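You operate a simulated robot arm through the tools that you are given. There is no shell and no other tool. Be economical: measure what you need, move in short steps, check, and stop when the job is done.

You run a simulated two-armed robot. Do the job below in one go: nothing can be reset, and whatever is moved stays where it is left.

TASK
Close the lower right door of the tall cupboard. Take the teal-banded sample cup on the cup table top and put it away on the sample table top. Fetch the round blue brush and stand it on the top of the doser cabinet. Put the flat green brush on top of the white filter. Take the seals carton on the lid table top and put it away on the fourth shelf from the bottom of the parts rack. Take the teal-banded bottle on the cup table top and put it away on the middle shelf of the store rack. Take the cap off the small blue-banded bottle on the cup table top and lay it down there. Put the box labelled "Gloves" from the top of the white-topped table on the service table top and the box marked "Towels" on the cup table top. Take the blue box from the top of the white-topped table and put it on the top of the doser cabinet. Put the orange-banded jug on the purple board. Count the teal boxes on the small table top, then put as many of the tall orange-banded bottles from the small table top on the blue board. The order is free. Set down upright: round blue brush, seals carton, teal-banded bottle, box, blue box, orange-banded jug, tall orange-banded bottle.

It is judged by the outcome, as a careful person would: the job done as asked, and still so three seconds after it is handed in. It fails if anything else is knocked over, pushed out of place, dropped, spilled or broken. Lids that push on must go on centred and level and be pressed home; caps that screw on are set level and turned clockwise until they are tight. Flat cloth is picked up by pressing the open fingertips on it (5 to 10 N) and closing them slowly along it; thin cloth reads only 2 to 8 mm in the jaws.

THE ROBOT
Two 7-joint arms with two-finger parallel grippers on one trunk, on a base that drives. Base frame: it is fixed to the floor where the robot stands at the start and does not move with it; the origin is under the middle of the robot, x ahead of it, y to its left, z up. Readings come in m, degrees, newtons and seconds.
The left shoulder is at the start at [0.03, 0.119, 0.935], the right one opposite. With the tool pointing down near the work surface each hand reaches from about 0.28 to 0.68 m from the robot's upright axis, wherever it stands, measured 20 degrees to its own side. Places, roughly: blue board (27x20x2 cm) [0.7, 3.2, 0.9]; blue box [-3.75, -0.5, 1]; card box, grey box, purple box [-3.75, -0.25, 1]; cup table top [-0.8, 1, 0.8]; flat green brush (12x7x7 cm) [-1.5, -2.2, 1]; fourth shelf of the parts rack [-12.1, -6, 1.3]; lower right door of the tall cupboard [0.3, -0.2, 0.4]; middle shelf of the store rack [1.6, 4.9, 1]; orange-banded jug [-5, 2.25, 0.75]; purple board (27x20x2 cm) [-5, 2, 0.8]; round blue brush (4x4x30 cm) [-1.2, -2.2, 1.1]; sample table top [-0.3, 4.1, 0.8]; seals carton [-1.75, -0.5, 1]; service table top [-0.2, 1.4, 0.8]; small blue-banded bottle (7x7x19 cm) [-1.1, 1.3, 0.9]; tall orange-banded bottle (9x9x24 cm) [0.2, 3.4, 1]; teal box [0.25, 3.25, 1]; teal-banded bottle (7x7x19 cm) [-1.2, 1.5, 0.9]; teal-banded sample cup (7x7x7 cm) [-0.6, 0.5, 0.9]; top of the doser cabinet [-5.9, -1.1, 1]; white filter (18x26x4 cm) [-4.8, -5.9, 0.9]. Payload 3.43 kg a hand.
Tool frame (each hand has its own): the origin (TCP) lies between the finger pads and is the grasp point; the fingertips stand 0.03 m ahead of it; z points along the fingers, y is the line along which they close. Largest opening 0.094 m; finger width 0.028, thickness 0.01; the body of the gripper, 0.05 by 0.096 m, starts 0.055 m behind the TCP.
Orientation is that of the tool frame in the base frame, as a unit quaternion [w, x, y, z]. With the fingers straight down and closing along the base's y, the tool's x points along the base's -x, its y along +y and its z along -z.

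THE INTERFACE
- The arms move only by the tool drive_tool. It takes "left_targets", "right_targets" or both (then of equal length, played together; a hand with none holds still); each is a list of rows, each an object (a shift or turn left out is 0, a gripper value left out holds the last) with "translation": the shift along the base's x, y, z in m, a list of three; "rotation": the turn, a rotation vector about the base's x, y, z in degrees, a list of three. In form: [{"translation": [tx, ty, tz], "rotation": [wx, wy, wz]}, ...]. A call has 1 to 12 rows; each row is the pose to reach, as a shift and turn from the pose commanded when the call began. "left_gripper" and "right_gripper" are, for a hand that has rows, the finger opening in m, from 0 to 0.094, set as the call begins (left out, the last holds). A row lasts 0.2 s, in which the tool goes at most 0.05 m and 8.6 degrees; a call with a longer step from one row to the next is refused whole, and so is a gripper value outside its range. Where a pose cannot be reached the arm comes as near as it can. A force on the tool above 40 N (or 10 N above the force at the start of the call, whichever is more), or a blocked arm, ends the call early, and 0.2 s more pass. Each finger travels about 0.072 m/s and halts on what it meets, pressing with about 28 N; the grip force reading is that of the motor and also rises with nothing between the fingers. The clock runs only during rows and for 0.2 s after the last one: add rows that repeat a pose to give the fingers time. The reply holds the time, the measured pose of the TCP, the force on the tool along the base axes, the opening and the grip force, in the units named above and with some noise, with the torque about the TCP (base axes, N m) and any sound that the robot's microphone picked up.
- Cameras (640 x 400 px; columns grow to the right, rows downward): "scene" is now at [-0.0068, 0.0516, 1.6188]; the picture's right is [0.92, -0.40, 0.00], its down [-0.38, -0.85, -0.36] and it looks along [0.15, 0.33, -0.93] (base axes); focal length 214 px, centre (320, 200). "left" rides on the left gripper at [0.076, -0.014, -0.102] in its tool frame; the picture's right is [0.18, 0.98, 0.00], its down [-0.75, 0.14, -0.64] and it looks along [-0.63, 0.12, 0.77] (tool axes); focal length 243 px, centre (320, 200). "right" rides on the right gripper at [0.076, 0.014, -0.103] in its tool frame; the picture's right is [-0.18, 0.98, 0.00], its down [-0.75, -0.14, -0.64] and it looks along [-0.63, -0.12, 0.77] (tool axes); focal length 243 px, centre (320, 200). There is no depth. A picture from a camera that has moved, and an enlarged one, comes with that camera's place and axes in the base frame and with its lens.
- snapshot(camera): a new picture of that camera. It takes no simulated time.
- slide_trunk(by): slides the trunk up (or, below 0, down) by that many m; the arms and the scene camera ride with it, the base frame stays. It gives what a move gives, with no picture.
- roll_base(legs): drives the robot by 1 to 6 legs, each [ahead, turn to the left] in m and degrees, along the robot's own axes; the way and the turn of a leg run together, so that a leg with both is an arc; at most 1.5 m and 180 degrees a leg. The arms and the cameras ride along, it lands a little off, and it stops where it bumps. It gives what a move gives.
- pan_tilt(pan, tilt): turns the head with the scene camera to pan (to the left, within 143 degrees either way) and tilt (down, from -29 to 69), counted from straight ahead of the robot. It gives what a move gives.
- zoom(camera, box): a new picture of the part [left, top, right, bottom] of that camera's present view, enlarged. It takes no simulated time.
- job_done(): hands the job in; it is judged then, once.

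Go step by step. Nothing tells you exact positions but the pictures and the camera data: compare them with the known pose of the tool, close in by small moves and look again before you grip or let go. The budget is 567 turns and 370 pictures, counting those below and the enlarged ones. Unless the task says otherwise, let go and move clear before handing in.

The tools are called after "Call:" by a JSON object that holds its "api" and its "payload". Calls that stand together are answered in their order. drive_tool: Moves the arms, as the interface text tells. Its arguments: {"type":"object","properties":{"left_targets":{"type":"array","items":{"type":"object","properties":{"translation":{"type":"array","items":{"type":"number"}},"rotation":{"type":"array","items":{"type":"number"}}}}},"left_gripper":{"type":"number"},"right_targets":{"type":"array","items":{"type":"object","properties":{"translation":{"type":"array","items":{"type":"number"}},"rotation":{"type":"array","items":{"type":"number"}}}}},"right_gripper":{"type":"number"}},"required":[]} The other tools are called the same way: slide_trunk (by) slides the trunk up or down; roll_base (legs) drives the base; pan_tilt (pan, tilt) turns the head that bears the scene camera; snapshot (camera) takes a picture; zoom (camera, box) takes an enlarged picture of a part of a camera's view; job_done () hands the job in.

At the start:

```text
time: 0.0
left_position: [0.2684, 0.3885, 1.1161]
left_ee_rot: [0.0, 0.0, 1.0, -0.001]
left_wrist_force: [0.4, 0.0, 0.5]
left_torque: [0.02, -0.01, 0.02]
left_gripper_width: 0.0942
left_grip_force: 0.1
right_position: [0.2914, 0.0568, 1.1904]
right_ee_rot: [0.0, 0.0, 1.0, 0.001]
right_wrist_force: [-0.5, 0.3, -0.8]
right_torque: [0.01, -0.03, -0.01]
right_gripper_width: 0.0941
right_grip_force: 0.1
trunk travel left (down, up): [-0.2, 0.21]
robot x, y, heading: [-0.0003, 0.0044, 0.0]
head pan, tilt: [66.2, 68.8]
```

scene: 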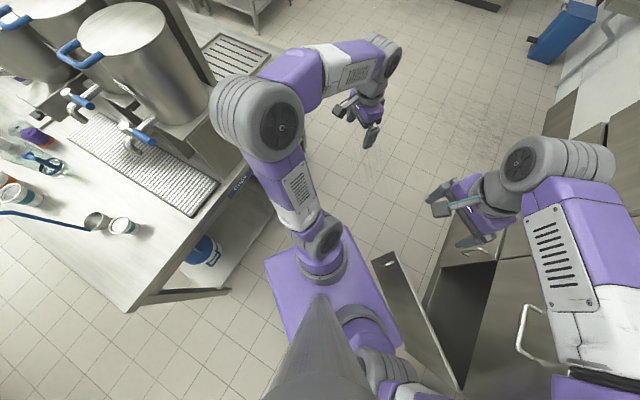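
right: 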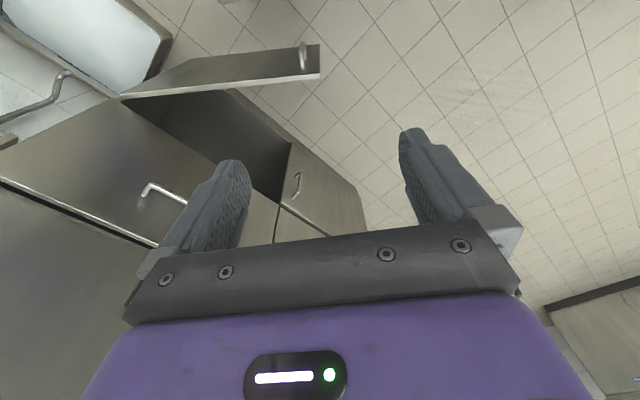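
left: 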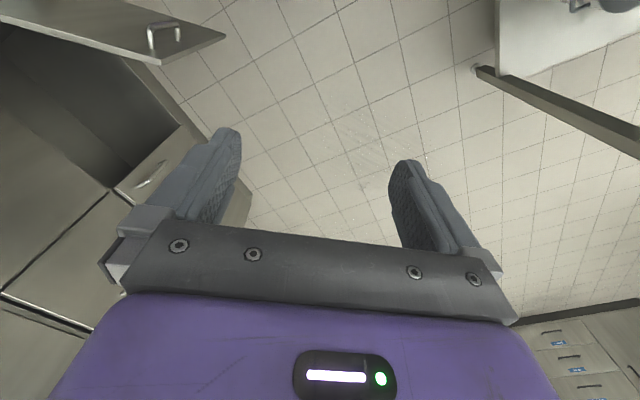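

I see the robot standing beside the cup table (left) with the cupboard with an open lower door on the right. First I look around with the head.

Call:
{"api": "pan_tilt", "payload": {"pan": -20, "tilt": 50}}

Call:
{"api": "snapshot", "payload": {"camera": "scene"}}

Call:
{"api": "pan_tilt", "payload": {"pan": 20, "tilt": 25}}

Call:
{"api": "snapshot", "payload": {"camera": "scene"}}

Call:
{"api": "pan_tilt", "payload": {"pan": 100, "tilt": 30}}

Call:
{"api": "snapshot", "payload": {"camera": "scene"}}

Call:
{"api": "pan_tilt", "payload": {"pan": -100, "tilt": 30}}

Call:
{"api": "snapshot", "payload": {"camera": "scene"}}

```text
time: 1.6
left_position: [0.2685, 0.388, 1.1173]
left_ee_rot: [0.0, 0.0, 1.0, -0.001]
left_wrist_force: [0.6, -0.6, -0.3]
left_torque: [0.02, -0.03, -0.02]
left_gripper_width: 0.0938
left_grip_force: 0.1
right_position: [0.2927, 0.0572, 1.1894]
right_ee_rot: [0.0, 0.0, 1.0, 0.0]
right_wrist_force: [0.3, -0.6, 0.6]
right_torque: [0.0, 0.01, 0.0]
right_gripper_width: 0.094
right_grip_force: 0.2
trunk travel left (down, up): [-0.2, 0.21]
robot x, y, heading: [0.0011, 0.0002, 0.2]
head pan, tilt: [-20.0, 50.0]
```

```text
366 pictures are left
camera scene: at [0.0431, -0.0259, 1.6407], right [-0.34, -0.94, 0.0], down [-0.72, 0.26, -0.64], along [0.6, -0.22, -0.77], focal length 214 px, centre (320, 200)
```

scene: 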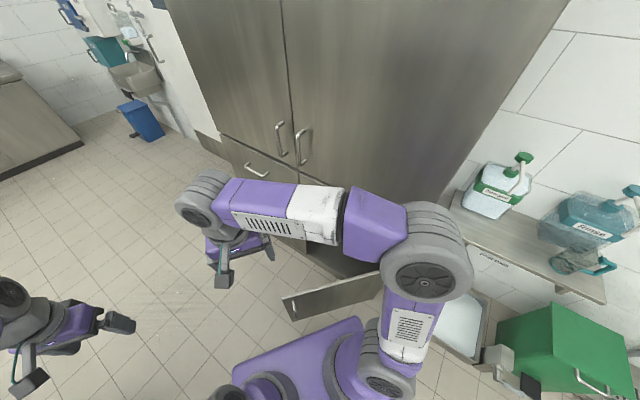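

```text
time: 2.7
left_position: [0.2674, 0.3883, 1.1179]
left_ee_rot: [-0.001, 0.0, 1.0, -0.001]
left_wrist_force: [-0.2, 0.4, 0.2]
left_torque: [0.0, 0.02, -0.01]
left_gripper_width: 0.0942
left_grip_force: 0.1
right_position: [0.2917, 0.0571, 1.1907]
right_ee_rot: [0.0, 0.0, 1.0, 0.0]
right_wrist_force: [-0.2, 0.4, 0.7]
right_torque: [0.01, 0.01, 0.0]
right_gripper_width: 0.094
right_grip_force: 0.0
trunk travel left (down, up): [-0.2, 0.21]
robot x, y, heading: [0.0005, 0.0028, 0.3]
head pan, tilt: [20.0, 25.0]
```

```text
365 pictures are left
camera scene: at [0.0573, 0.0318, 1.6782], right [0.34, -0.94, 0.0], down [-0.4, -0.14, -0.91], along [0.85, 0.31, -0.42], focal length 214 px, centre (320, 200)
```

scene: 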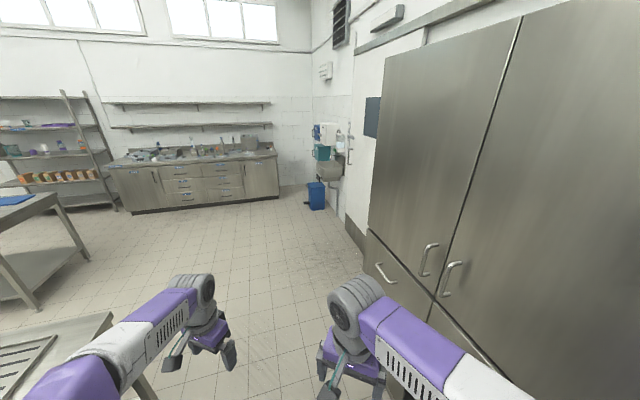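

```text
time: 4.2
left_position: [0.267, 0.3885, 1.1171]
left_ee_rot: [0.0, 0.0, 1.0, 0.0]
left_wrist_force: [0.2, -0.1, -0.2]
left_torque: [0.03, -0.01, 0.02]
left_gripper_width: 0.0941
left_grip_force: 0.0
right_position: [0.2918, 0.0582, 1.19]
right_ee_rot: [0.0, 0.0, 1.0, 0.0]
right_wrist_force: [0.5, -0.8, -0.3]
right_torque: [-0.01, 0.03, 0.0]
right_gripper_width: 0.0939
right_grip_force: 0.1
trunk travel left (down, up): [-0.2, 0.21]
robot x, y, heading: [0.0001, 0.0029, 0.1]
head pan, tilt: [100.0, 30.0]
```

```text
364 pictures are left
camera scene: at [-0.0449, 0.0895, 1.6703], right [0.98, 0.17, 0.0], down [0.09, -0.49, -0.87], along [-0.15, 0.85, -0.5], focal length 214 px, centre (320, 200)
```

scene: 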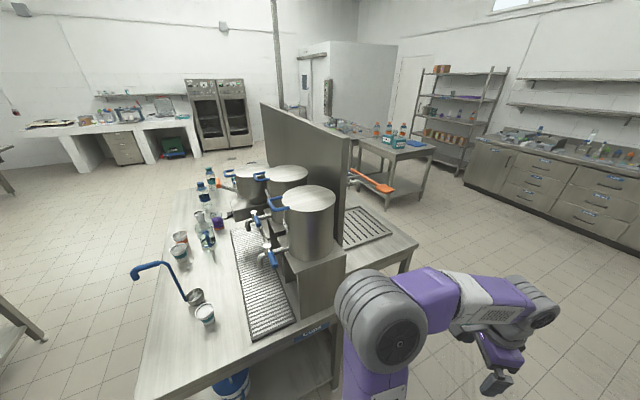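

```text
time: 7.1
left_position: [0.2676, 0.3882, 1.1158]
left_ee_rot: [0.0, 0.0, 1.0, 0.0]
left_wrist_force: [0.0, -0.4, -0.6]
left_torque: [0.02, 0.0, 0.02]
left_gripper_width: 0.094
left_grip_force: 0.0
right_position: [0.2921, 0.0576, 1.1896]
right_ee_rot: [-0.001, 0.0, 1.0, 0.0]
right_wrist_force: [-0.5, 0.5, -0.4]
right_torque: [0.01, 0.04, -0.05]
right_gripper_width: 0.0941
right_grip_force: 0.1
trunk travel left (down, up): [-0.2, 0.21]
robot x, y, heading: [-0.0014, -0.0012, 0.1]
head pan, tilt: [-100.0, 30.0]
```

```text
363 pictures are left
camera scene: at [-0.045, -0.0887, 1.6703], right [-0.98, 0.17, 0.0], down [0.09, 0.49, -0.87], along [-0.15, -0.85, -0.5], focal length 214 px, centre (320, 200)
```

scene: 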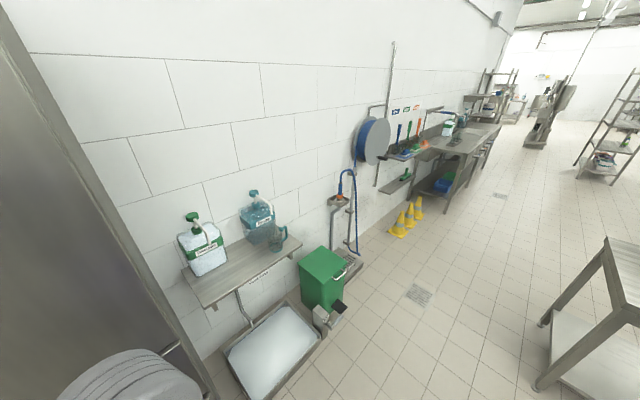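

The scene is a big kitchen lab. I look behind too, to learn the layout.

Call:
{"api": "pan_tilt", "payload": {"pan": -143, "tilt": 18}}

Call:
{"api": "snapshot", "payload": {"camera": "scene"}}

Call:
{"api": "pan_tilt", "payload": {"pan": 143, "tilt": 18}}

Call:
{"api": "snapshot", "payload": {"camera": "scene"}}

```text
time: 8.2
left_position: [0.268, 0.3882, 1.1159]
left_ee_rot: [0.0, 0.001, 1.0, -0.001]
left_wrist_force: [-0.4, 0.3, -0.2]
left_torque: [-0.02, 0.01, 0.02]
left_gripper_width: 0.0939
left_grip_force: 0.2
right_position: [0.2921, 0.0571, 1.1919]
right_ee_rot: [0.0, 0.0, 1.0, -0.001]
right_wrist_force: [0.4, 0.6, 0.3]
right_torque: [0.03, 0.02, 0.01]
right_gripper_width: 0.094
right_grip_force: 0.0
trunk travel left (down, up): [-0.2, 0.21]
robot x, y, heading: [-0.0004, 0.0024, 0.2]
head pan, tilt: [-143.0, 18.0]
```

```text
362 pictures are left
camera scene: at [-0.1038, -0.0558, 1.6896], right [-0.6, 0.8, 0.0], down [0.25, 0.19, -0.95], along [-0.76, -0.57, -0.31], focal length 214 px, centre (320, 200)
```

scene: 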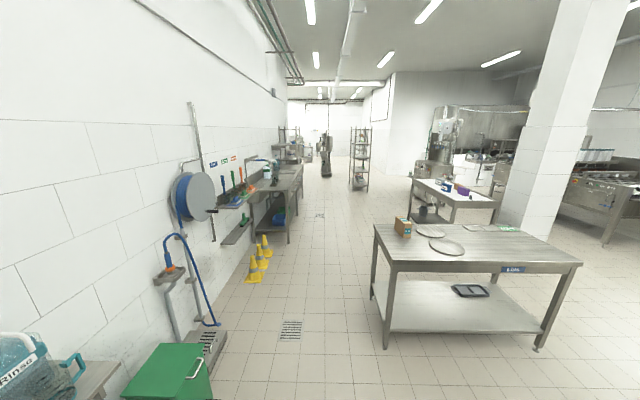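

```text
time: 12.2
left_position: [0.2668, 0.3879, 1.1162]
left_ee_rot: [0.0, 0.0, 1.0, -0.001]
left_wrist_force: [1.0, 0.3, 0.3]
left_torque: [0.01, -0.03, -0.01]
left_gripper_width: 0.0939
left_grip_force: 0.0
right_position: [0.2927, 0.0565, 1.1906]
right_ee_rot: [0.0, 0.0, 1.0, 0.0]
right_wrist_force: [0.9, -0.1, -0.2]
right_torque: [0.0, -0.01, 0.04]
right_gripper_width: 0.094
right_grip_force: 0.0
trunk travel left (down, up): [-0.2, 0.21]
robot x, y, heading: [0.0006, -0.0012, 0.1]
head pan, tilt: [143.0, 18.0]
```

```text
361 pictures are left
camera scene: at [-0.1038, 0.0566, 1.6896], right [0.6, 0.8, 0.0], down [0.25, -0.19, -0.95], along [-0.76, 0.57, -0.31], focal length 214 px, centre (320, 200)
```

scene: 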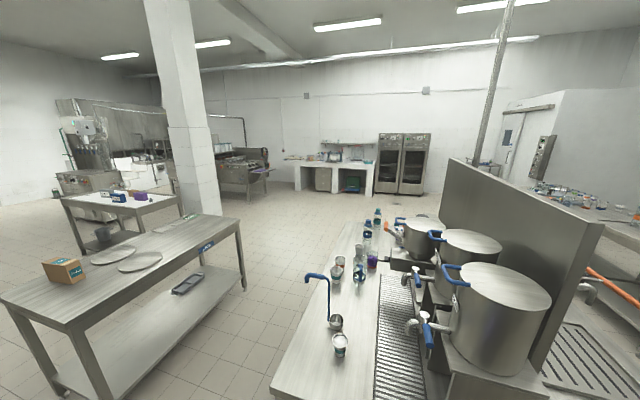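

The open door seems to stand about 90° open right ahead of the base, hinge near [0.3,-0.42]. I look at it closely.

Call:
{"api": "pan_tilt", "payload": {"pan": -60, "tilt": 65}}

Call:
{"api": "snapshot", "payload": {"camera": "scene"}}

Call:
{"api": "snapshot", "payload": {"camera": "right"}}

```text
time: 15.1
left_position: [0.2678, 0.3879, 1.1163]
left_ee_rot: [0.0, 0.001, 1.0, 0.0]
left_wrist_force: [-0.3, -0.3, 0.7]
left_torque: [0.01, -0.01, 0.0]
left_gripper_width: 0.0938
left_grip_force: 0.1
right_position: [0.2915, 0.0576, 1.1902]
right_ee_rot: [0.0, 0.0, 1.0, 0.0]
right_wrist_force: [-0.2, 0.6, 0.1]
right_torque: [0.03, -0.02, -0.03]
right_gripper_width: 0.0941
right_grip_force: 0.1
trunk travel left (down, up): [-0.2, 0.21]
robot x, y, heading: [-0.0001, 0.0024, 0.1]
head pan, tilt: [-60.0, 65.0]
```

```text
360 pictures are left
camera scene: at [0.0011, -0.0521, 1.6226], right [-0.87, -0.5, 0.0], down [-0.45, 0.78, -0.42], along [0.21, -0.37, -0.91], focal length 214 px, centre (320, 200)
```

scene: 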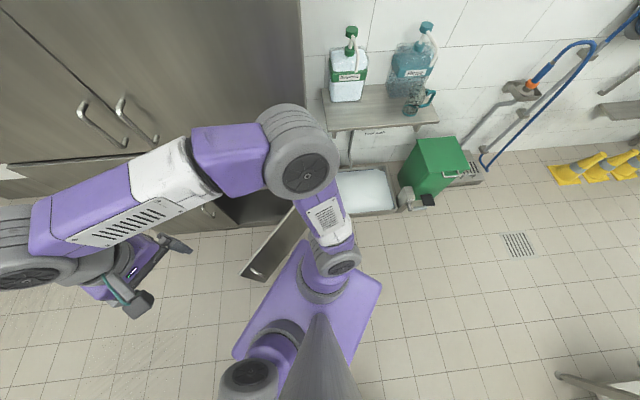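

```text
359 pictures are left
camera right: at [0.2151, 0.0713, 1.293], right [0.18, 0.98, 0.0], down [0.75, -0.14, 0.64], along [0.63, -0.12, -0.77], focal length 243 px, centre (320, 200)
```

right: 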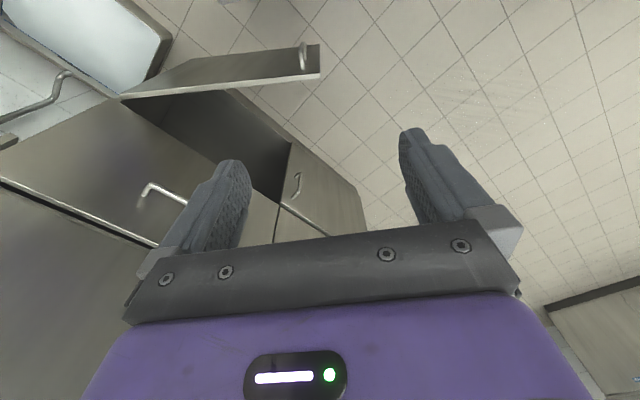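

The door stands out to the free edge at about [0.35, 0.03], top at z≈0.68. I lower the trunk and bring the right hand, closed, down on the robot's side of the door.

Call:
{"api": "slide_trunk", "payload": {"by": -0.2}}

Call:
{"api": "drive_tool", "payload": {"right_targets": [{"translation": [-0.01, -0.05, 0]}, {"translation": [-0.02, -0.1, 0]}, {"translation": [-0.03, -0.14, 0]}, {"translation": [-0.03, -0.16, 0]}, {"translation": [-0.03, -0.16, -0.05]}, {"translation": [-0.03, -0.16, -0.1]}, {"translation": [-0.03, -0.16, -0.15]}, {"translation": [-0.03, -0.16, -0.2]}], "right_gripper": 0}}

Call:
{"api": "snapshot", "payload": {"camera": "right"}}

```text
time: 17.3
left_position: [0.2673, 0.3898, 0.9174]
left_ee_rot: [0.0, 0.0, 1.0, 0.001]
left_wrist_force: [-0.8, 0.7, 0.0]
left_torque: [-0.02, 0.02, 0.04]
left_gripper_width: 0.0938
left_grip_force: 0.1
right_position: [0.2921, 0.0558, 0.9907]
right_ee_rot: [-0.001, 0.0, 1.0, 0.0]
right_wrist_force: [-0.4, 0.1, 0.0]
right_torque: [-0.03, -0.01, 0.0]
right_gripper_width: 0.0942
right_grip_force: 0.1
trunk travel left (down, up): [0.0, 0.41]
robot x, y, heading: [-0.0001, 0.0017, 0.0]
head pan, tilt: [-60.0, 65.0]
```

```text
refused: row 1 steps farther than a row can; nothing moved
```

```text
358 pictures are left
camera right: at [0.215, 0.0712, 1.0931], right [0.18, 0.98, 0.0], down [0.75, -0.14, 0.64], along [0.63, -0.12, -0.77], focal length 243 px, centre (320, 200)
```

right: 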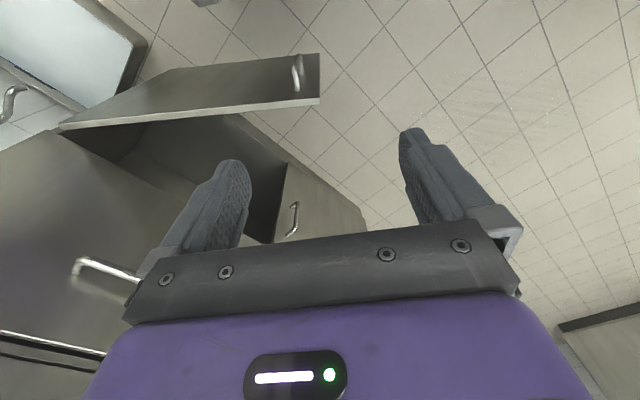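

Call:
{"api": "drive_tool", "payload": {"right_targets": [{"translation": [-0.01, -0.04, 0]}, {"translation": [-0.02, -0.08, 0]}, {"translation": [-0.03, -0.12, 0]}, {"translation": [-0.04, -0.16, 0]}, {"translation": [-0.04, -0.16, -0.05]}, {"translation": [-0.04, -0.16, -0.1]}, {"translation": [-0.04, -0.16, -0.15]}, {"translation": [-0.04, -0.16, -0.2]}, {"translation": [-0.04, -0.16, -0.25]}, {"translation": [-0.04, -0.16, -0.3]}, {"translation": [-0.04, -0.16, -0.34]}], "right_gripper": 0}}

Call:
{"api": "snapshot", "payload": {"camera": "right"}}

Call:
{"api": "snapshot", "payload": {"camera": "scene"}}

```text
time: 19.7
left_position: [0.2685, 0.3889, 0.916]
left_ee_rot: [0.0, 0.0, 1.0, 0.0]
left_wrist_force: [0.5, -0.2, -0.3]
left_torque: [-0.04, 0.01, 0.01]
left_gripper_width: 0.094
left_grip_force: 0.1
right_position: [0.2643, -0.0983, 0.6508]
right_ee_rot: [-0.002, 0.0, 1.0, 0.0]
right_wrist_force: [-0.2, 0.3, -1.2]
right_torque: [-0.02, 0.02, -0.01]
right_gripper_width: 0.0
right_grip_force: 27.6
right hand out of reach, approached as far as the arm can: row 9, 10, 11
trunk travel left (down, up): [0.0, 0.41]
robot x, y, heading: [-0.0014, 0.0041, 0.2]
head pan, tilt: [-60.0, 65.0]
```

```text
357 pictures are left
camera right: at [0.187, -0.0852, 0.7531], right [0.18, 0.98, 0.0], down [0.76, -0.14, 0.64], along [0.63, -0.12, -0.77], focal length 243 px, centre (320, 200)
```

right: 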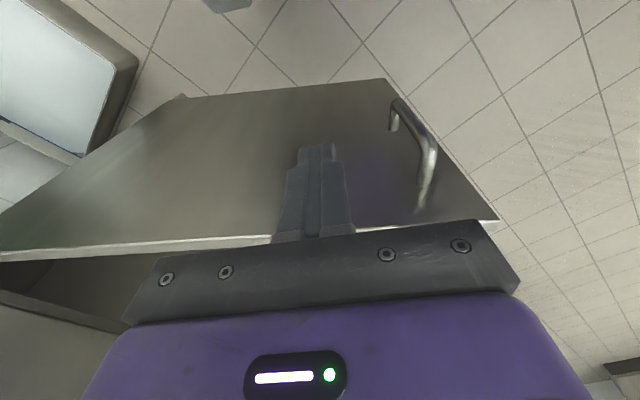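

```text
356 pictures are left
camera scene: at [0.0013, -0.0515, 1.4226], right [-0.87, -0.5, 0.0], down [-0.45, 0.78, -0.42], along [0.21, -0.37, -0.91], focal length 214 px, centre (320, 200)
```

scene: 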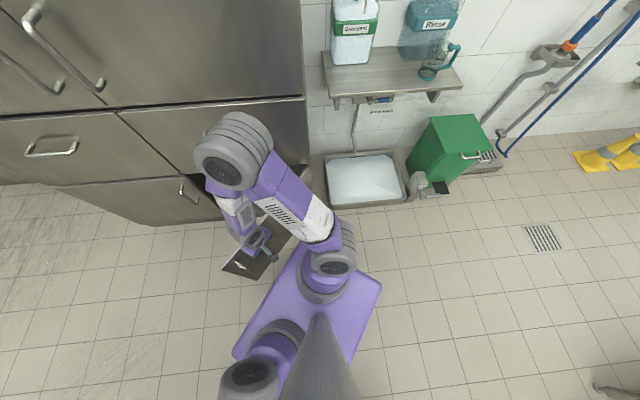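

Call:
{"api": "drive_tool", "payload": {"right_targets": [{"translation": [0.036, 0, 0]}, {"translation": [0.072, -0.002, 0]}, {"translation": [0.111, -0.007, 0]}, {"translation": [0.146, -0.017, 0]}, {"translation": [0.179, -0.032, 0]}, {"translation": [0.214, -0.057, 0]}, {"translation": [0.242, -0.085, 0]}]}}

Call:
{"api": "snapshot", "payload": {"camera": "right"}}

```text
time: 21.3
left_position: [0.2671, 0.3887, 0.9162]
left_ee_rot: [0.0, 0.0, 1.0, 0.0]
left_wrist_force: [-0.7, 0.7, 0.9]
left_torque: [0.0, -0.01, -0.01]
left_gripper_width: 0.0938
left_grip_force: 0.0
right_position: [0.5092, -0.1815, 0.6505]
right_ee_rot: [0.0, -0.001, 1.0, 0.0]
right_wrist_force: [1.0, -0.5, 0.0]
right_torque: [0.02, -0.03, -0.02]
right_gripper_width: 0.0001
right_grip_force: 28.4
trunk travel left (down, up): [0.0, 0.41]
robot x, y, heading: [-0.0041, -0.0003, -0.1]
head pan, tilt: [-60.0, 65.0]
```

```text
355 pictures are left
camera right: at [0.4325, -0.1675, 0.7527], right [0.18, 0.98, 0.0], down [0.75, -0.14, 0.64], along [0.63, -0.12, -0.77], focal length 243 px, centre (320, 200)
```

right: 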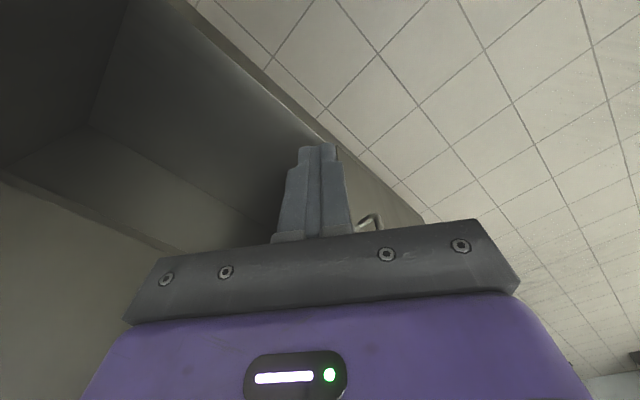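

Call:
{"api": "snapshot", "payload": {"camera": "scene"}}

```text
354 pictures are left
camera scene: at [0.0013, -0.0524, 1.4226], right [-0.87, -0.5, 0.0], down [-0.45, 0.79, -0.42], along [0.21, -0.37, -0.91], focal length 214 px, centre (320, 200)
```

scene: 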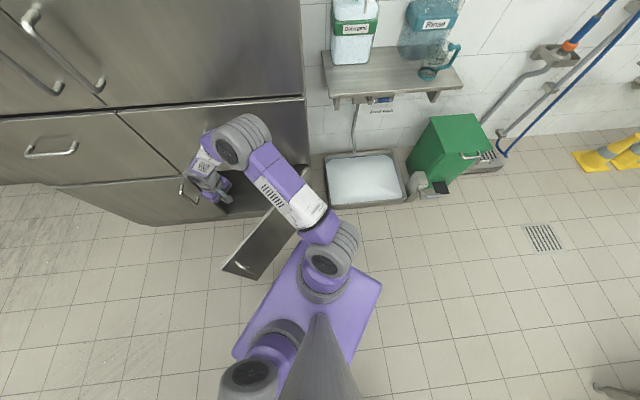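

The fingertips passed just over the door: its top is at z≈0.61, and it hasn't moved. I go back, back the base off 0.2 m for lower reach, and try again lower.

Call:
{"api": "drive_tool", "payload": {"right_targets": [{"translation": [0, 0, 0.04]}, {"translation": [-0.04, 0.01, 0.06]}, {"translation": [-0.085, 0.03, 0.06]}, {"translation": [-0.13, 0.05, 0.06]}, {"translation": [-0.175, 0.06, 0.06]}, {"translation": [-0.22, 0.07, 0.06]}, {"translation": [-0.245, 0.08, 0.06]}]}}

Call:
{"api": "roll_base", "payload": {"legs": [[-0.22, 0]]}}

Call:
{"api": "drive_tool", "payload": {"right_targets": [{"translation": [0.05, 0, 0]}, {"translation": [0.1, 0, 0]}, {"translation": [0.15, 0, 0]}, {"translation": [0.19, 0, 0]}, {"translation": [0.19, 0, -0.05]}, {"translation": [0.19, 0, -0.1]}, {"translation": [0.19, 0, -0.15]}]}}

Call:
{"api": "snapshot", "payload": {"camera": "right"}}

```text
time: 22.9
left_position: [0.2669, 0.3883, 0.9166]
left_ee_rot: [0.0, 0.0, 1.0, 0.0]
left_wrist_force: [0.0, -0.6, 0.8]
left_torque: [0.01, 0.0, -0.02]
left_gripper_width: 0.0944
left_grip_force: 0.0
right_position: [0.2655, -0.1043, 0.7116]
right_ee_rot: [0.0, 0.002, 1.0, 0.0]
right_wrist_force: [0.1, -0.5, -0.1]
right_torque: [0.02, 0.0, -0.01]
right_gripper_width: 0.0
right_grip_force: 27.8
trunk travel left (down, up): [0.0, 0.41]
robot x, y, heading: [-0.0005, -0.0024, -0.1]
head pan, tilt: [-60.0, 65.0]
```

```text
time: 24.6
left_position: [0.0464, 0.3888, 0.9168]
left_ee_rot: [0.0, 0.0, 1.0, 0.0]
left_wrist_force: [-0.3, 0.1, -0.4]
left_torque: [0.01, -0.04, -0.01]
left_gripper_width: 0.0939
left_grip_force: 0.0
right_position: [0.0463, -0.1054, 0.7122]
right_ee_rot: [0.001, -0.001, 1.0, 0.0]
right_wrist_force: [0.0, -0.7, 0.1]
right_torque: [0.01, 0.03, 0.0]
right_gripper_width: 0.0004
right_grip_force: 27.8
trunk travel left (down, up): [0.0, 0.41]
robot x, y, heading: [-0.2223, 0.0014, 0.0]
head pan, tilt: [-60.0, 65.0]
```

```text
time: 26.2
left_position: [0.0461, 0.3892, 0.9166]
left_ee_rot: [0.0, 0.0, 1.0, 0.0]
left_wrist_force: [-0.1, -0.3, -0.4]
left_torque: [-0.01, 0.03, 0.03]
left_gripper_width: 0.0939
left_grip_force: 0.1
right_position: [0.2338, -0.106, 0.5575]
right_ee_rot: [0.0, -0.001, 1.0, -0.001]
right_wrist_force: [-0.6, 0.0, 0.1]
right_torque: [0.05, -0.03, -0.01]
right_gripper_width: 0.0
right_grip_force: 28.7
trunk travel left (down, up): [0.0, 0.41]
robot x, y, heading: [-0.2205, -0.0045, 0.1]
head pan, tilt: [-60.0, 65.0]
```

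```text
353 pictures are left
camera right: at [0.1565, -0.0915, 0.6601], right [0.18, 0.98, 0.0], down [0.75, -0.14, 0.64], along [0.63, -0.12, -0.77], focal length 243 px, centre (320, 200)
```

right: 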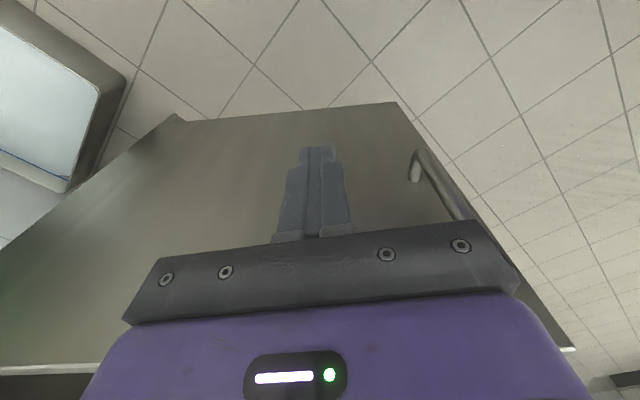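

Call:
{"api": "drive_tool", "payload": {"right_targets": [{"translation": [0.04, 0, 0]}, {"translation": [0.08, 0.002, 0]}, {"translation": [0.11, 0, 0]}, {"translation": [0.14, -0.004, 0]}, {"translation": [0.175, -0.012, 0]}, {"translation": [0.205, -0.025, 0]}, {"translation": [0.225, -0.04, 0]}]}}

Call:
{"api": "snapshot", "payload": {"camera": "scene"}}

```text
time: 27.8
left_position: [0.046, 0.389, 0.916]
left_ee_rot: [0.0, -0.001, 1.0, -0.001]
left_wrist_force: [-0.7, -0.8, 0.4]
left_torque: [-0.05, 0.01, -0.02]
left_gripper_width: 0.0943
left_grip_force: 0.0
right_position: [0.4221, -0.1473, 0.5691]
right_ee_rot: [-0.001, -0.001, 1.0, 0.0]
right_wrist_force: [0.3, 1.3, 0.7]
right_torque: [-0.01, 0.03, 0.0]
right_gripper_width: 0.0
right_grip_force: 28.5
right hand out of reach, approached as far as the arm can: row 6, 7
trunk travel left (down, up): [0.0, 0.41]
robot x, y, heading: [-0.2185, 0.0014, 0.2]
head pan, tilt: [-60.0, 65.0]
```

```text
352 pictures are left
camera scene: at [-0.2195, -0.0523, 1.4226], right [-0.86, -0.5, 0.0], down [-0.46, 0.78, -0.42], along [0.21, -0.37, -0.91], focal length 214 px, centre (320, 200)
```

scene: 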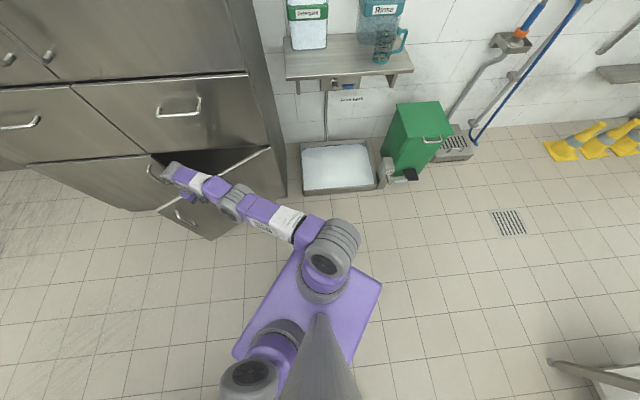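

Call:
{"api": "roll_base", "payload": {"legs": [[0.15, 0]]}}

Call:
{"api": "drive_tool", "payload": {"right_targets": [{"translation": [0, 0, 0], "rotation": [-8, 0, 0]}, {"translation": [0, -0.01, 0], "rotation": [-16, 0, 0]}, {"translation": [0, -0.03, 0], "rotation": [-24, 0, 0]}, {"translation": [0, -0.05, 0], "rotation": [-32, 0, 0]}, {"translation": [-0.01, -0.08, 0], "rotation": [-36, 0, 0]}, {"translation": [-0.02, -0.11, 0], "rotation": [-36, 0, 0]}]}}

Call:
{"api": "snapshot", "payload": {"camera": "scene"}}

Call:
{"api": "snapshot", "payload": {"camera": "right"}}

```text
time: 29.1
left_position: [0.1988, 0.3868, 0.9168]
left_ee_rot: [0.0, 0.003, 1.0, 0.0]
left_wrist_force: [0.8, -0.4, -1.0]
left_torque: [0.04, 0.02, 0.04]
left_gripper_width: 0.094
left_grip_force: 0.1
right_position: [0.5728, -0.1501, 0.569]
right_ee_rot: [0.0, 0.002, 1.0, 0.0]
right_wrist_force: [0.7, -0.1, 0.3]
right_torque: [-0.02, 0.01, 0.0]
right_gripper_width: 0.0002
right_grip_force: 27.8
trunk travel left (down, up): [0.0, 0.41]
robot x, y, heading: [-0.0743, 0.0002, -0.3]
head pan, tilt: [-60.0, 65.0]
```

```text
time: 30.6
left_position: [0.1992, 0.3864, 0.9158]
left_ee_rot: [0.0, 0.003, 1.0, 0.0]
left_wrist_force: [-0.5, -0.1, -0.7]
left_torque: [0.01, 0.02, 0.01]
left_gripper_width: 0.0938
left_grip_force: 0.1
right_position: [0.5604, -0.2595, 0.5691]
right_ee_rot: [0.0, 0.003, 0.951, -0.31]
right_wrist_force: [-0.6, 0.0, 0.3]
right_torque: [0.0, 0.02, -0.03]
right_gripper_width: 0.0001
right_grip_force: 27.7
right hand out of reach, approached as far as the arm can: row 2, 3, 4, 6
trunk travel left (down, up): [0.0, 0.41]
robot x, y, heading: [-0.0679, -0.0045, -0.2]
head pan, tilt: [-60.0, 65.0]
```

```text
351 pictures are left
camera scene: at [-0.0699, -0.0528, 1.4226], right [-0.87, -0.5, 0.0], down [-0.45, 0.79, -0.42], along [0.21, -0.37, -0.91], focal length 214 px, centre (320, 200)
```

scene: 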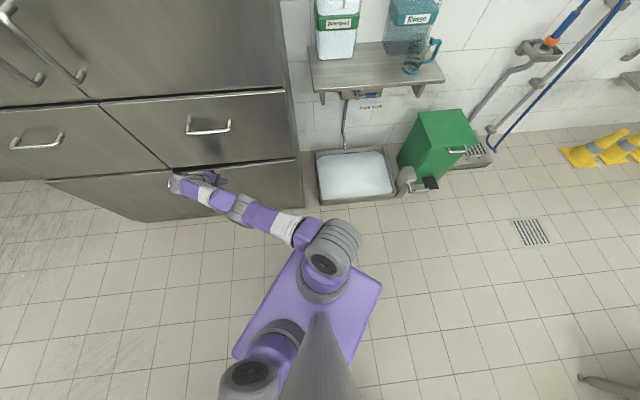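

```text
350 pictures are left
camera right: at [0.4837, -0.1868, 0.6426], right [0.19, 0.79, -0.58], down [0.75, 0.26, 0.6], along [0.63, -0.55, -0.55], focal length 243 px, centre (320, 200)
```

right: 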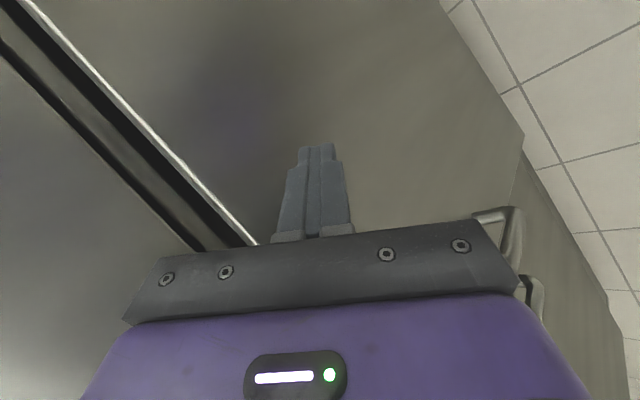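

The door is almost shut; I push further until force shows.

Call:
{"api": "drive_tool", "payload": {"right_targets": [{"translation": [-0.005, -0.025, 0]}, {"translation": [-0.01, -0.05, 0]}, {"translation": [-0.01, -0.075, 0]}, {"translation": [-0.01, -0.1, 0]}, {"translation": [-0.01, -0.12, 0]}, {"translation": [-0.01, -0.14, 0]}, {"translation": [-0.01, -0.16, 0]}]}}

Call:
{"api": "snapshot", "payload": {"camera": "scene"}}

Call:
{"api": "snapshot", "payload": {"camera": "right"}}

```text
time: 31.2
left_position: [0.1981, 0.3874, 0.9174]
left_ee_rot: [0.001, 0.001, 1.0, 0.0]
left_wrist_force: [0.4, -0.9, 0.9]
left_torque: [0.02, 0.01, 0.02]
left_gripper_width: 0.0939
left_grip_force: 0.0
right_position: [0.5606, -0.2945, 0.566]
right_ee_rot: [0.0, -0.001, 0.953, -0.302]
right_wrist_force: [-8.9, 8.5, 7.9]
right_torque: [-0.03, 0.11, -0.17]
right_gripper_width: 0.0001
right_grip_force: 27.4
right hand out of reach, approached as far as the arm can: row 1, 2, 3
trunk travel left (down, up): [0.0, 0.41]
robot x, y, heading: [-0.0696, -0.001, -0.2]
head pan, tilt: [-60.0, 65.0]
stopped in row 3 (right hand): the force on the tool passed its limit at 52 N (the readings are from after the stop); the commanded pose is now the measured one
```

```text
349 pictures are left
camera scene: at [-0.0711, -0.0522, 1.4227], right [-0.87, -0.5, 0.0], down [-0.45, 0.79, -0.42], along [0.21, -0.37, -0.91], focal length 214 px, centre (320, 200)
```

scene: 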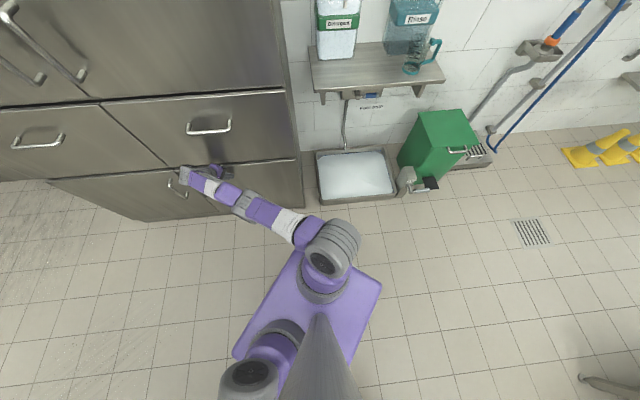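

```text
348 pictures are left
camera right: at [0.4839, -0.2241, 0.6408], right [0.18, 0.81, -0.56], down [0.75, 0.26, 0.6], along [0.63, -0.54, -0.56], focal length 243 px, centre (320, 200)
```

right: 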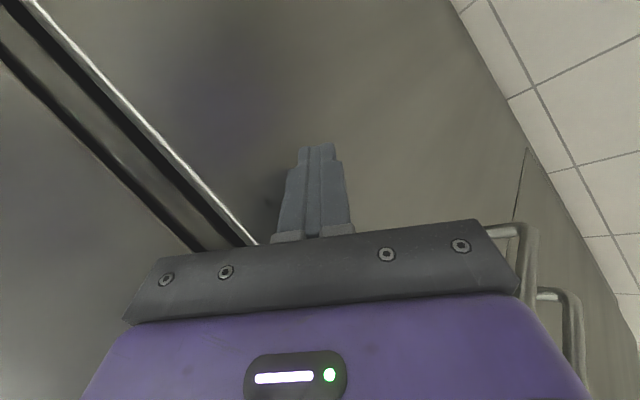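

Force of 52 N: the door is against the frame. I withdraw the hand and check.

Call:
{"api": "drive_tool", "payload": {"right_targets": [{"translation": [-0.02, 0.04, 0]}, {"translation": [-0.04, 0.08, 0.01], "rotation": [8, 0, 0]}, {"translation": [-0.06, 0.1, 0.04], "rotation": [16, 0, 0]}, {"translation": [-0.08, 0.12, 0.08], "rotation": [24, 0, 0]}, {"translation": [-0.11, 0.13, 0.115], "rotation": [32, 0, 0]}, {"translation": [-0.14, 0.14, 0.15], "rotation": [36, 0, 0]}, {"translation": [-0.17, 0.14, 0.19], "rotation": [36, 0, 0]}]}}

Call:
{"api": "slide_trunk", "payload": {"by": 0.2}}

Call:
{"api": "snapshot", "payload": {"camera": "scene"}}

```text
time: 32.8
left_position: [0.1975, 0.3879, 0.9164]
left_ee_rot: [0.0, 0.002, 1.0, 0.0]
left_wrist_force: [-0.3, -0.1, 0.6]
left_torque: [0.03, 0.03, 0.0]
left_gripper_width: 0.094
left_grip_force: 0.2
right_position: [0.5733, -0.1473, 0.7602]
right_ee_rot: [-0.001, -0.001, 1.0, 0.008]
right_wrist_force: [0.8, 0.0, 0.2]
right_torque: [0.0, 0.03, -0.03]
right_gripper_width: 0.0003
right_grip_force: 27.9
right hand out of reach, approached as far as the arm can: row 1, 2, 3, 4, 5, 6, 7
trunk travel left (down, up): [0.0, 0.41]
robot x, y, heading: [-0.0711, -0.003, -0.3]
head pan, tilt: [-60.0, 65.0]
```

```text
time: 35.0
left_position: [0.1971, 0.3882, 1.1164]
left_ee_rot: [0.001, 0.002, 1.0, 0.0]
left_wrist_force: [0.1, 0.4, -0.3]
left_torque: [0.02, -0.02, -0.05]
left_gripper_width: 0.0939
left_grip_force: 0.0
right_position: [0.5729, -0.1484, 0.96]
right_ee_rot: [-0.002, -0.002, 1.0, 0.007]
right_wrist_force: [-0.9, 0.2, 0.3]
right_torque: [0.02, 0.01, 0.03]
right_gripper_width: 0.0001
right_grip_force: 27.8
trunk travel left (down, up): [-0.2, 0.21]
robot x, y, heading: [-0.0723, -0.0003, -0.1]
head pan, tilt: [-60.0, 65.0]
```

```text
347 pictures are left
camera scene: at [-0.0698, -0.0523, 1.6225], right [-0.87, -0.5, 0.0], down [-0.45, 0.79, -0.42], along [0.21, -0.37, -0.91], focal length 214 px, centre (320, 200)
```

scene: 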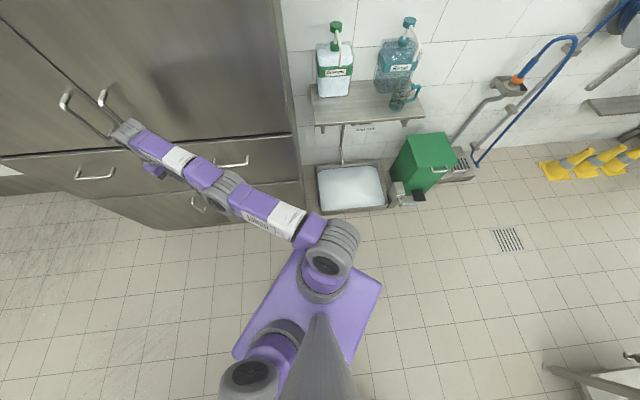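

Call:
{"api": "drive_tool", "payload": {"right_targets": [{"translation": [-0.04, 0.02, 0.02]}, {"translation": [-0.08, 0.02, 0.04]}, {"translation": [-0.12, 0.02, 0.06]}, {"translation": [-0.16, 0.02, 0.08]}, {"translation": [-0.2, 0.02, 0.1]}, {"translation": [-0.24, 0.02, 0.12]}, {"translation": [-0.28, 0.02, 0.14]}, {"translation": [-0.32, 0.02, 0.16]}], "right_gripper": 0.09}}

Call:
{"api": "zoom", "payload": {"camera": "scene", "box": [80, 120, 320, 270]}}

```text
time: 36.8
left_position: [0.1998, 0.3882, 1.1149]
left_ee_rot: [0.001, 0.001, 1.0, 0.0]
left_wrist_force: [0.2, -0.1, 0.1]
left_torque: [-0.03, 0.0, -0.02]
left_gripper_width: 0.0939
left_grip_force: 0.1
right_position: [0.4967, -0.1111, 1.1872]
right_ee_rot: [-0.002, -0.001, 1.0, 0.008]
right_wrist_force: [-0.1, 0.0, 0.3]
right_torque: [0.01, 0.01, -0.01]
right_gripper_width: 0.09
right_grip_force: 0.1
right hand out of reach, approached as far as the arm can: row 1, 2, 3, 4, 5, 6, 7, 8
trunk travel left (down, up): [-0.2, 0.21]
robot x, y, heading: [-0.0716, 0.001, -0.3]
head pan, tilt: [-60.0, 65.0]
```

```text
2.67 times, centred on (200, 195) of scene
camera zoom: at [-0.0691, -0.0523, 1.6226], right [-0.87, -0.5, 0.0], down [-0.45, 0.79, -0.42], along [0.21, -0.37, -0.91], focal length 572 px, centre (640, 213)
```

zoom: 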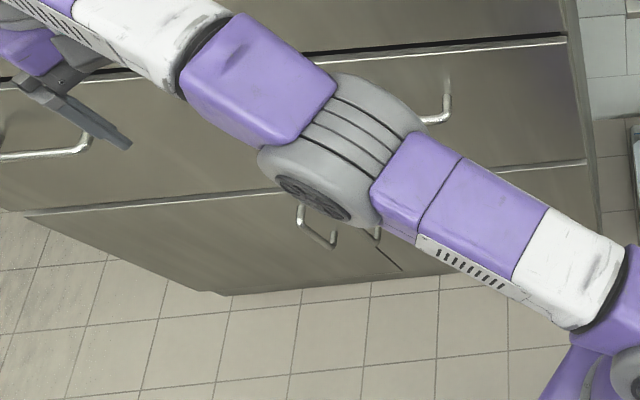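

Call:
{"api": "drive_tool", "payload": {"right_targets": [{"translation": [0, 0, 0]}, {"translation": [0, 0, 0]}, {"translation": [0, 0, -0.03]}, {"translation": [0, 0, -0.06]}]}}

Call:
{"api": "snapshot", "payload": {"camera": "scene"}}

```text
time: 37.8
left_position: [0.1999, 0.3872, 1.1154]
left_ee_rot: [0.0, 0.002, 1.0, 0.0]
left_wrist_force: [-0.8, -0.8, 0.5]
left_torque: [0.01, 0.0, 0.0]
left_gripper_width: 0.094
left_grip_force: 0.0
right_position: [0.5056, -0.1044, 1.1329]
right_ee_rot: [-0.001, -0.002, 1.0, 0.008]
right_wrist_force: [-0.9, -0.2, -0.8]
right_torque: [0.0, 0.0, 0.02]
right_gripper_width: 0.0899
right_grip_force: 0.0
trunk travel left (down, up): [-0.2, 0.21]
robot x, y, heading: [-0.0689, -0.0009, -0.1]
head pan, tilt: [-60.0, 65.0]
```

```text
345 pictures are left
camera scene: at [-0.0687, -0.0528, 1.6226], right [-0.87, -0.5, 0.0], down [-0.45, 0.79, -0.42], along [0.21, -0.37, -0.91], focal length 214 px, centre (320, 200)
```

scene: 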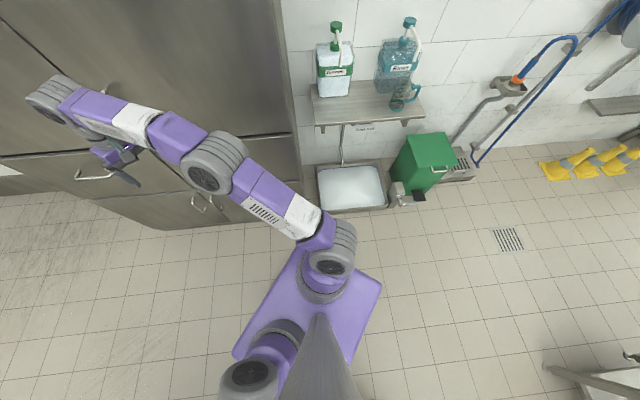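

Call:
{"api": "drive_tool", "payload": {"right_targets": [{"translation": [-0.03, 0.01, 0]}, {"translation": [-0.06, 0.02, 0]}, {"translation": [-0.1, 0.02, 0]}, {"translation": [-0.14, 0.01, 0]}, {"translation": [-0.18, 0.0, 0]}, {"translation": [-0.22, 0.0, 0]}, {"translation": [-0.26, 0, 0]}]}}

Call:
{"api": "snapshot", "payload": {"camera": "scene"}}

```text
time: 39.4
left_position: [0.1985, 0.3867, 1.117]
left_ee_rot: [0.0, 0.002, 1.0, 0.0]
left_wrist_force: [-0.1, 0.0, -0.7]
left_torque: [0.02, -0.01, -0.01]
left_gripper_width: 0.0939
left_grip_force: 0.1
right_position: [0.2506, -0.1003, 1.1346]
right_ee_rot: [-0.001, -0.001, 1.0, 0.008]
right_wrist_force: [0.2, -0.7, 0.7]
right_torque: [-0.01, -0.02, 0.03]
right_gripper_width: 0.09
right_grip_force: 0.1
trunk travel left (down, up): [-0.2, 0.21]
robot x, y, heading: [-0.0702, -0.0004, -0.5]
head pan, tilt: [-60.0, 65.0]
```

```text
344 pictures are left
camera scene: at [-0.0713, -0.0528, 1.6226], right [-0.87, -0.5, 0.0], down [-0.45, 0.79, -0.42], along [0.21, -0.37, -0.91], focal length 214 px, centre (320, 200)
```

scene: 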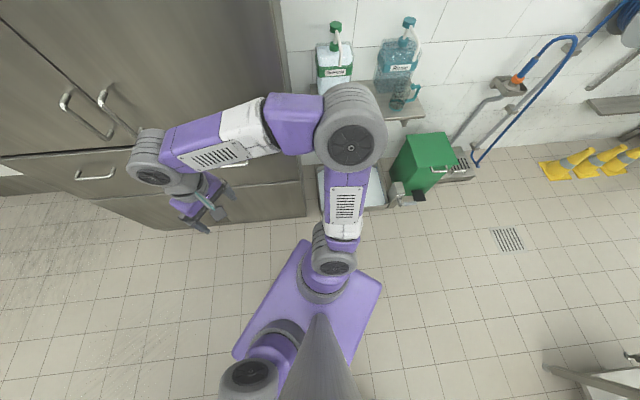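

The door looks closed; I'll confirm from afar later. Next I turn toward the aisle between the cup table and the lid table (both stand turned about 32°).

Call:
{"api": "roll_base", "payload": {"legs": [[-0.2, 0], [0, -167]]}}

Call:
{"api": "pan_tilt", "payload": {"pan": 0, "tilt": 40}}

Call:
{"api": "snapshot", "payload": {"camera": "scene"}}

Call:
{"api": "pan_tilt", "payload": {"pan": 130, "tilt": 40}}

Call:
{"api": "snapshot", "payload": {"camera": "scene"}}

```text
time: 47.9
left_position: [-0.4723, -0.4226, 1.1168]
left_ee_rot: [-0.001, 0.997, 0.073, 0.0]
left_wrist_force: [-0.5, -0.1, 0.0]
left_torque: [-0.02, 0.04, -0.02]
left_gripper_width: 0.094
left_grip_force: 0.1
right_position: [-0.5977, 0.0506, 1.1355]
right_ee_rot: [0.008, 0.997, 0.076, 0.002]
right_wrist_force: [-0.7, 0.2, -0.8]
right_torque: [-0.01, 0.0, 0.01]
right_gripper_width: 0.0901
right_grip_force: 0.1
trunk travel left (down, up): [-0.2, 0.21]
robot x, y, heading: [-0.2657, -0.0019, -171.6]
head pan, tilt: [-60.0, 65.0]
```

```text
time: 49.2
left_position: [-0.4712, -0.4217, 1.1155]
left_ee_rot: [0.0, 0.997, 0.072, 0.001]
left_wrist_force: [-0.1, 0.2, 0.2]
left_torque: [0.03, 0.0, -0.01]
left_gripper_width: 0.0941
left_grip_force: 0.0
right_position: [-0.5981, 0.0513, 1.1354]
right_ee_rot: [0.007, 0.997, 0.076, 0.001]
right_wrist_force: [0.0, -0.6, -0.1]
right_torque: [0.02, -0.03, -0.01]
right_gripper_width: 0.0905
right_grip_force: 0.0
trunk travel left (down, up): [-0.2, 0.21]
robot x, y, heading: [-0.2627, 0.0037, -171.8]
head pan, tilt: [0.0, 40.0]
```

```text
343 pictures are left
camera scene: at [-0.3174, -0.0068, 1.6549], right [-0.14, 0.99, 0.0], down [0.64, 0.09, -0.77], along [-0.76, -0.11, -0.64], focal length 214 px, centre (320, 200)
```

scene: 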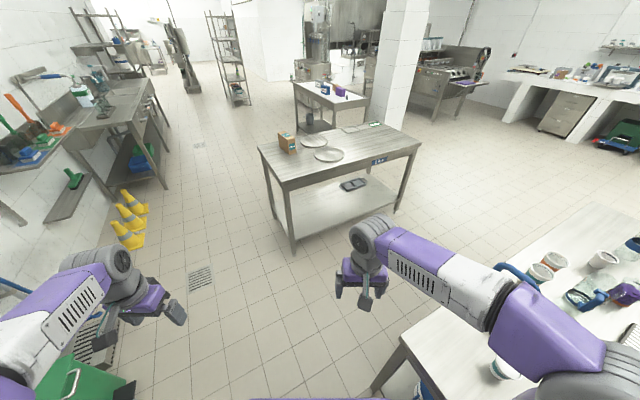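

```text
time: 51.3
left_position: [-0.4709, -0.4237, 1.1166]
left_ee_rot: [0.0, 0.997, 0.072, 0.001]
left_wrist_force: [0.2, 0.4, -0.2]
left_torque: [0.0, 0.0, 0.0]
left_gripper_width: 0.094
left_grip_force: 0.1
right_position: [-0.5985, 0.0496, 1.1355]
right_ee_rot: [0.008, 0.997, 0.075, 0.002]
right_wrist_force: [0.0, -0.9, -0.2]
right_torque: [0.01, -0.01, -0.06]
right_gripper_width: 0.0901
right_grip_force: 0.1
trunk travel left (down, up): [-0.2, 0.21]
robot x, y, heading: [-0.2652, -0.0011, -171.9]
head pan, tilt: [130.0, 40.0]
```

```text
342 pictures are left
camera scene: at [-0.1697, -0.0511, 1.6549], right [-0.66, -0.75, 0.0], down [-0.48, 0.43, -0.77], along [0.57, -0.51, -0.64], focal length 214 px, centre (320, 200)
```

scene: 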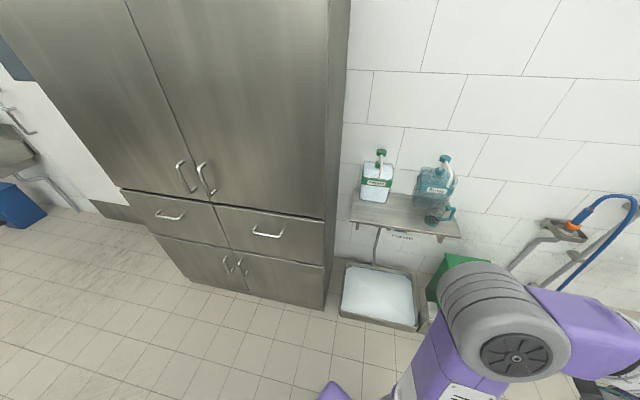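

The door is closed. Now I drive into the aisle toward the bottles on the cup table.

Call:
{"api": "roll_base", "payload": {"legs": [[0, 9], [0.65, 0], [0, -70]]}}

Call:
{"api": "pan_tilt", "payload": {"pan": -50, "tilt": 45}}

Call:
{"api": "snapshot", "payload": {"camera": "scene"}}

Call:
{"api": "pan_tilt", "payload": {"pan": 0, "tilt": 45}}

Call:
{"api": "snapshot", "payload": {"camera": "scene"}}

```text
time: 58.7
left_position: [-1.3519, -0.1871, 1.1177]
left_ee_rot: [0.0, 0.886, -0.464, 0.0]
left_wrist_force: [0.0, 0.2, 0.0]
left_torque: [-0.03, 0.02, 0.0]
left_gripper_width: 0.0939
left_grip_force: 0.2
right_position: [-0.9831, 0.1336, 1.1363]
right_ee_rot: [0.008, 0.887, -0.461, -0.004]
right_wrist_force: [-0.3, -0.7, 0.1]
right_torque: [0.01, 0.01, -0.04]
right_gripper_width: 0.0898
right_grip_force: 0.0
trunk travel left (down, up): [-0.2, 0.21]
robot x, y, heading: [-0.8796, -0.1818, 124.6]
head pan, tilt: [130.0, 40.0]
```

```text
time: 61.4
left_position: [-1.352, -0.1864, 1.1177]
left_ee_rot: [0.0, 0.886, -0.464, -0.001]
left_wrist_force: [0.5, 0.4, -0.1]
left_torque: [0.01, -0.02, 0.01]
left_gripper_width: 0.0942
left_grip_force: 0.1
right_position: [-0.9843, 0.1346, 1.1356]
right_ee_rot: [0.007, 0.887, -0.462, -0.003]
right_wrist_force: [0.6, -0.4, 0.5]
right_torque: [0.01, 0.0, 0.0]
right_gripper_width: 0.09
right_grip_force: 0.1
trunk travel left (down, up): [-0.2, 0.21]
robot x, y, heading: [-0.8827, -0.188, 124.4]
head pan, tilt: [-50.0, 45.0]
```

```text
341 pictures are left
camera scene: at [-0.8413, -0.1328, 1.6477], right [0.96, -0.26, 0.0], down [-0.19, -0.68, -0.71], along [0.19, 0.68, -0.71], focal length 214 px, centre (320, 200)
```

scene: 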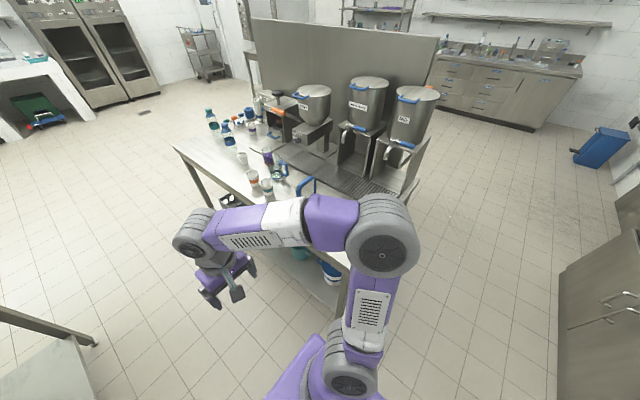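

```text
time: 62.6
left_position: [-1.3527, -0.1878, 1.1168]
left_ee_rot: [0.001, 0.886, -0.464, 0.0]
left_wrist_force: [0.0, 0.2, -0.5]
left_torque: [-0.02, 0.0, -0.01]
left_gripper_width: 0.0941
left_grip_force: 0.1
right_position: [-0.9839, 0.1354, 1.1351]
right_ee_rot: [0.007, 0.887, -0.461, -0.003]
right_wrist_force: [-0.9, -0.3, 0.4]
right_torque: [-0.01, -0.01, 0.03]
right_gripper_width: 0.09
right_grip_force: 0.1
trunk travel left (down, up): [-0.2, 0.21]
robot x, y, heading: [-0.8814, -0.187, 124.8]
head pan, tilt: [0.0, 45.0]
```

```text
340 pictures are left
camera scene: at [-0.909, -0.1443, 1.6477], right [0.82, 0.57, 0.0], down [0.4, -0.58, -0.71], along [-0.4, 0.58, -0.71], focal length 214 px, centre (320, 200)
```

scene: 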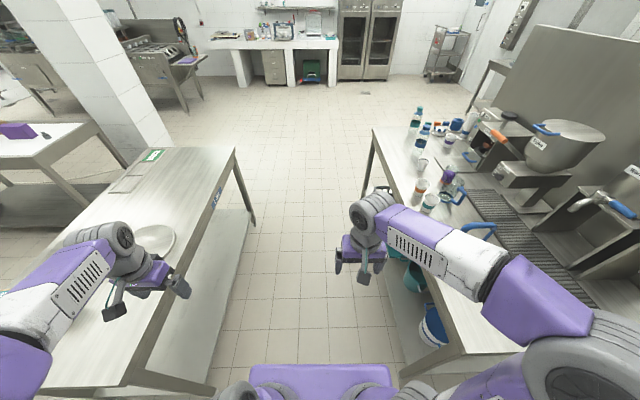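

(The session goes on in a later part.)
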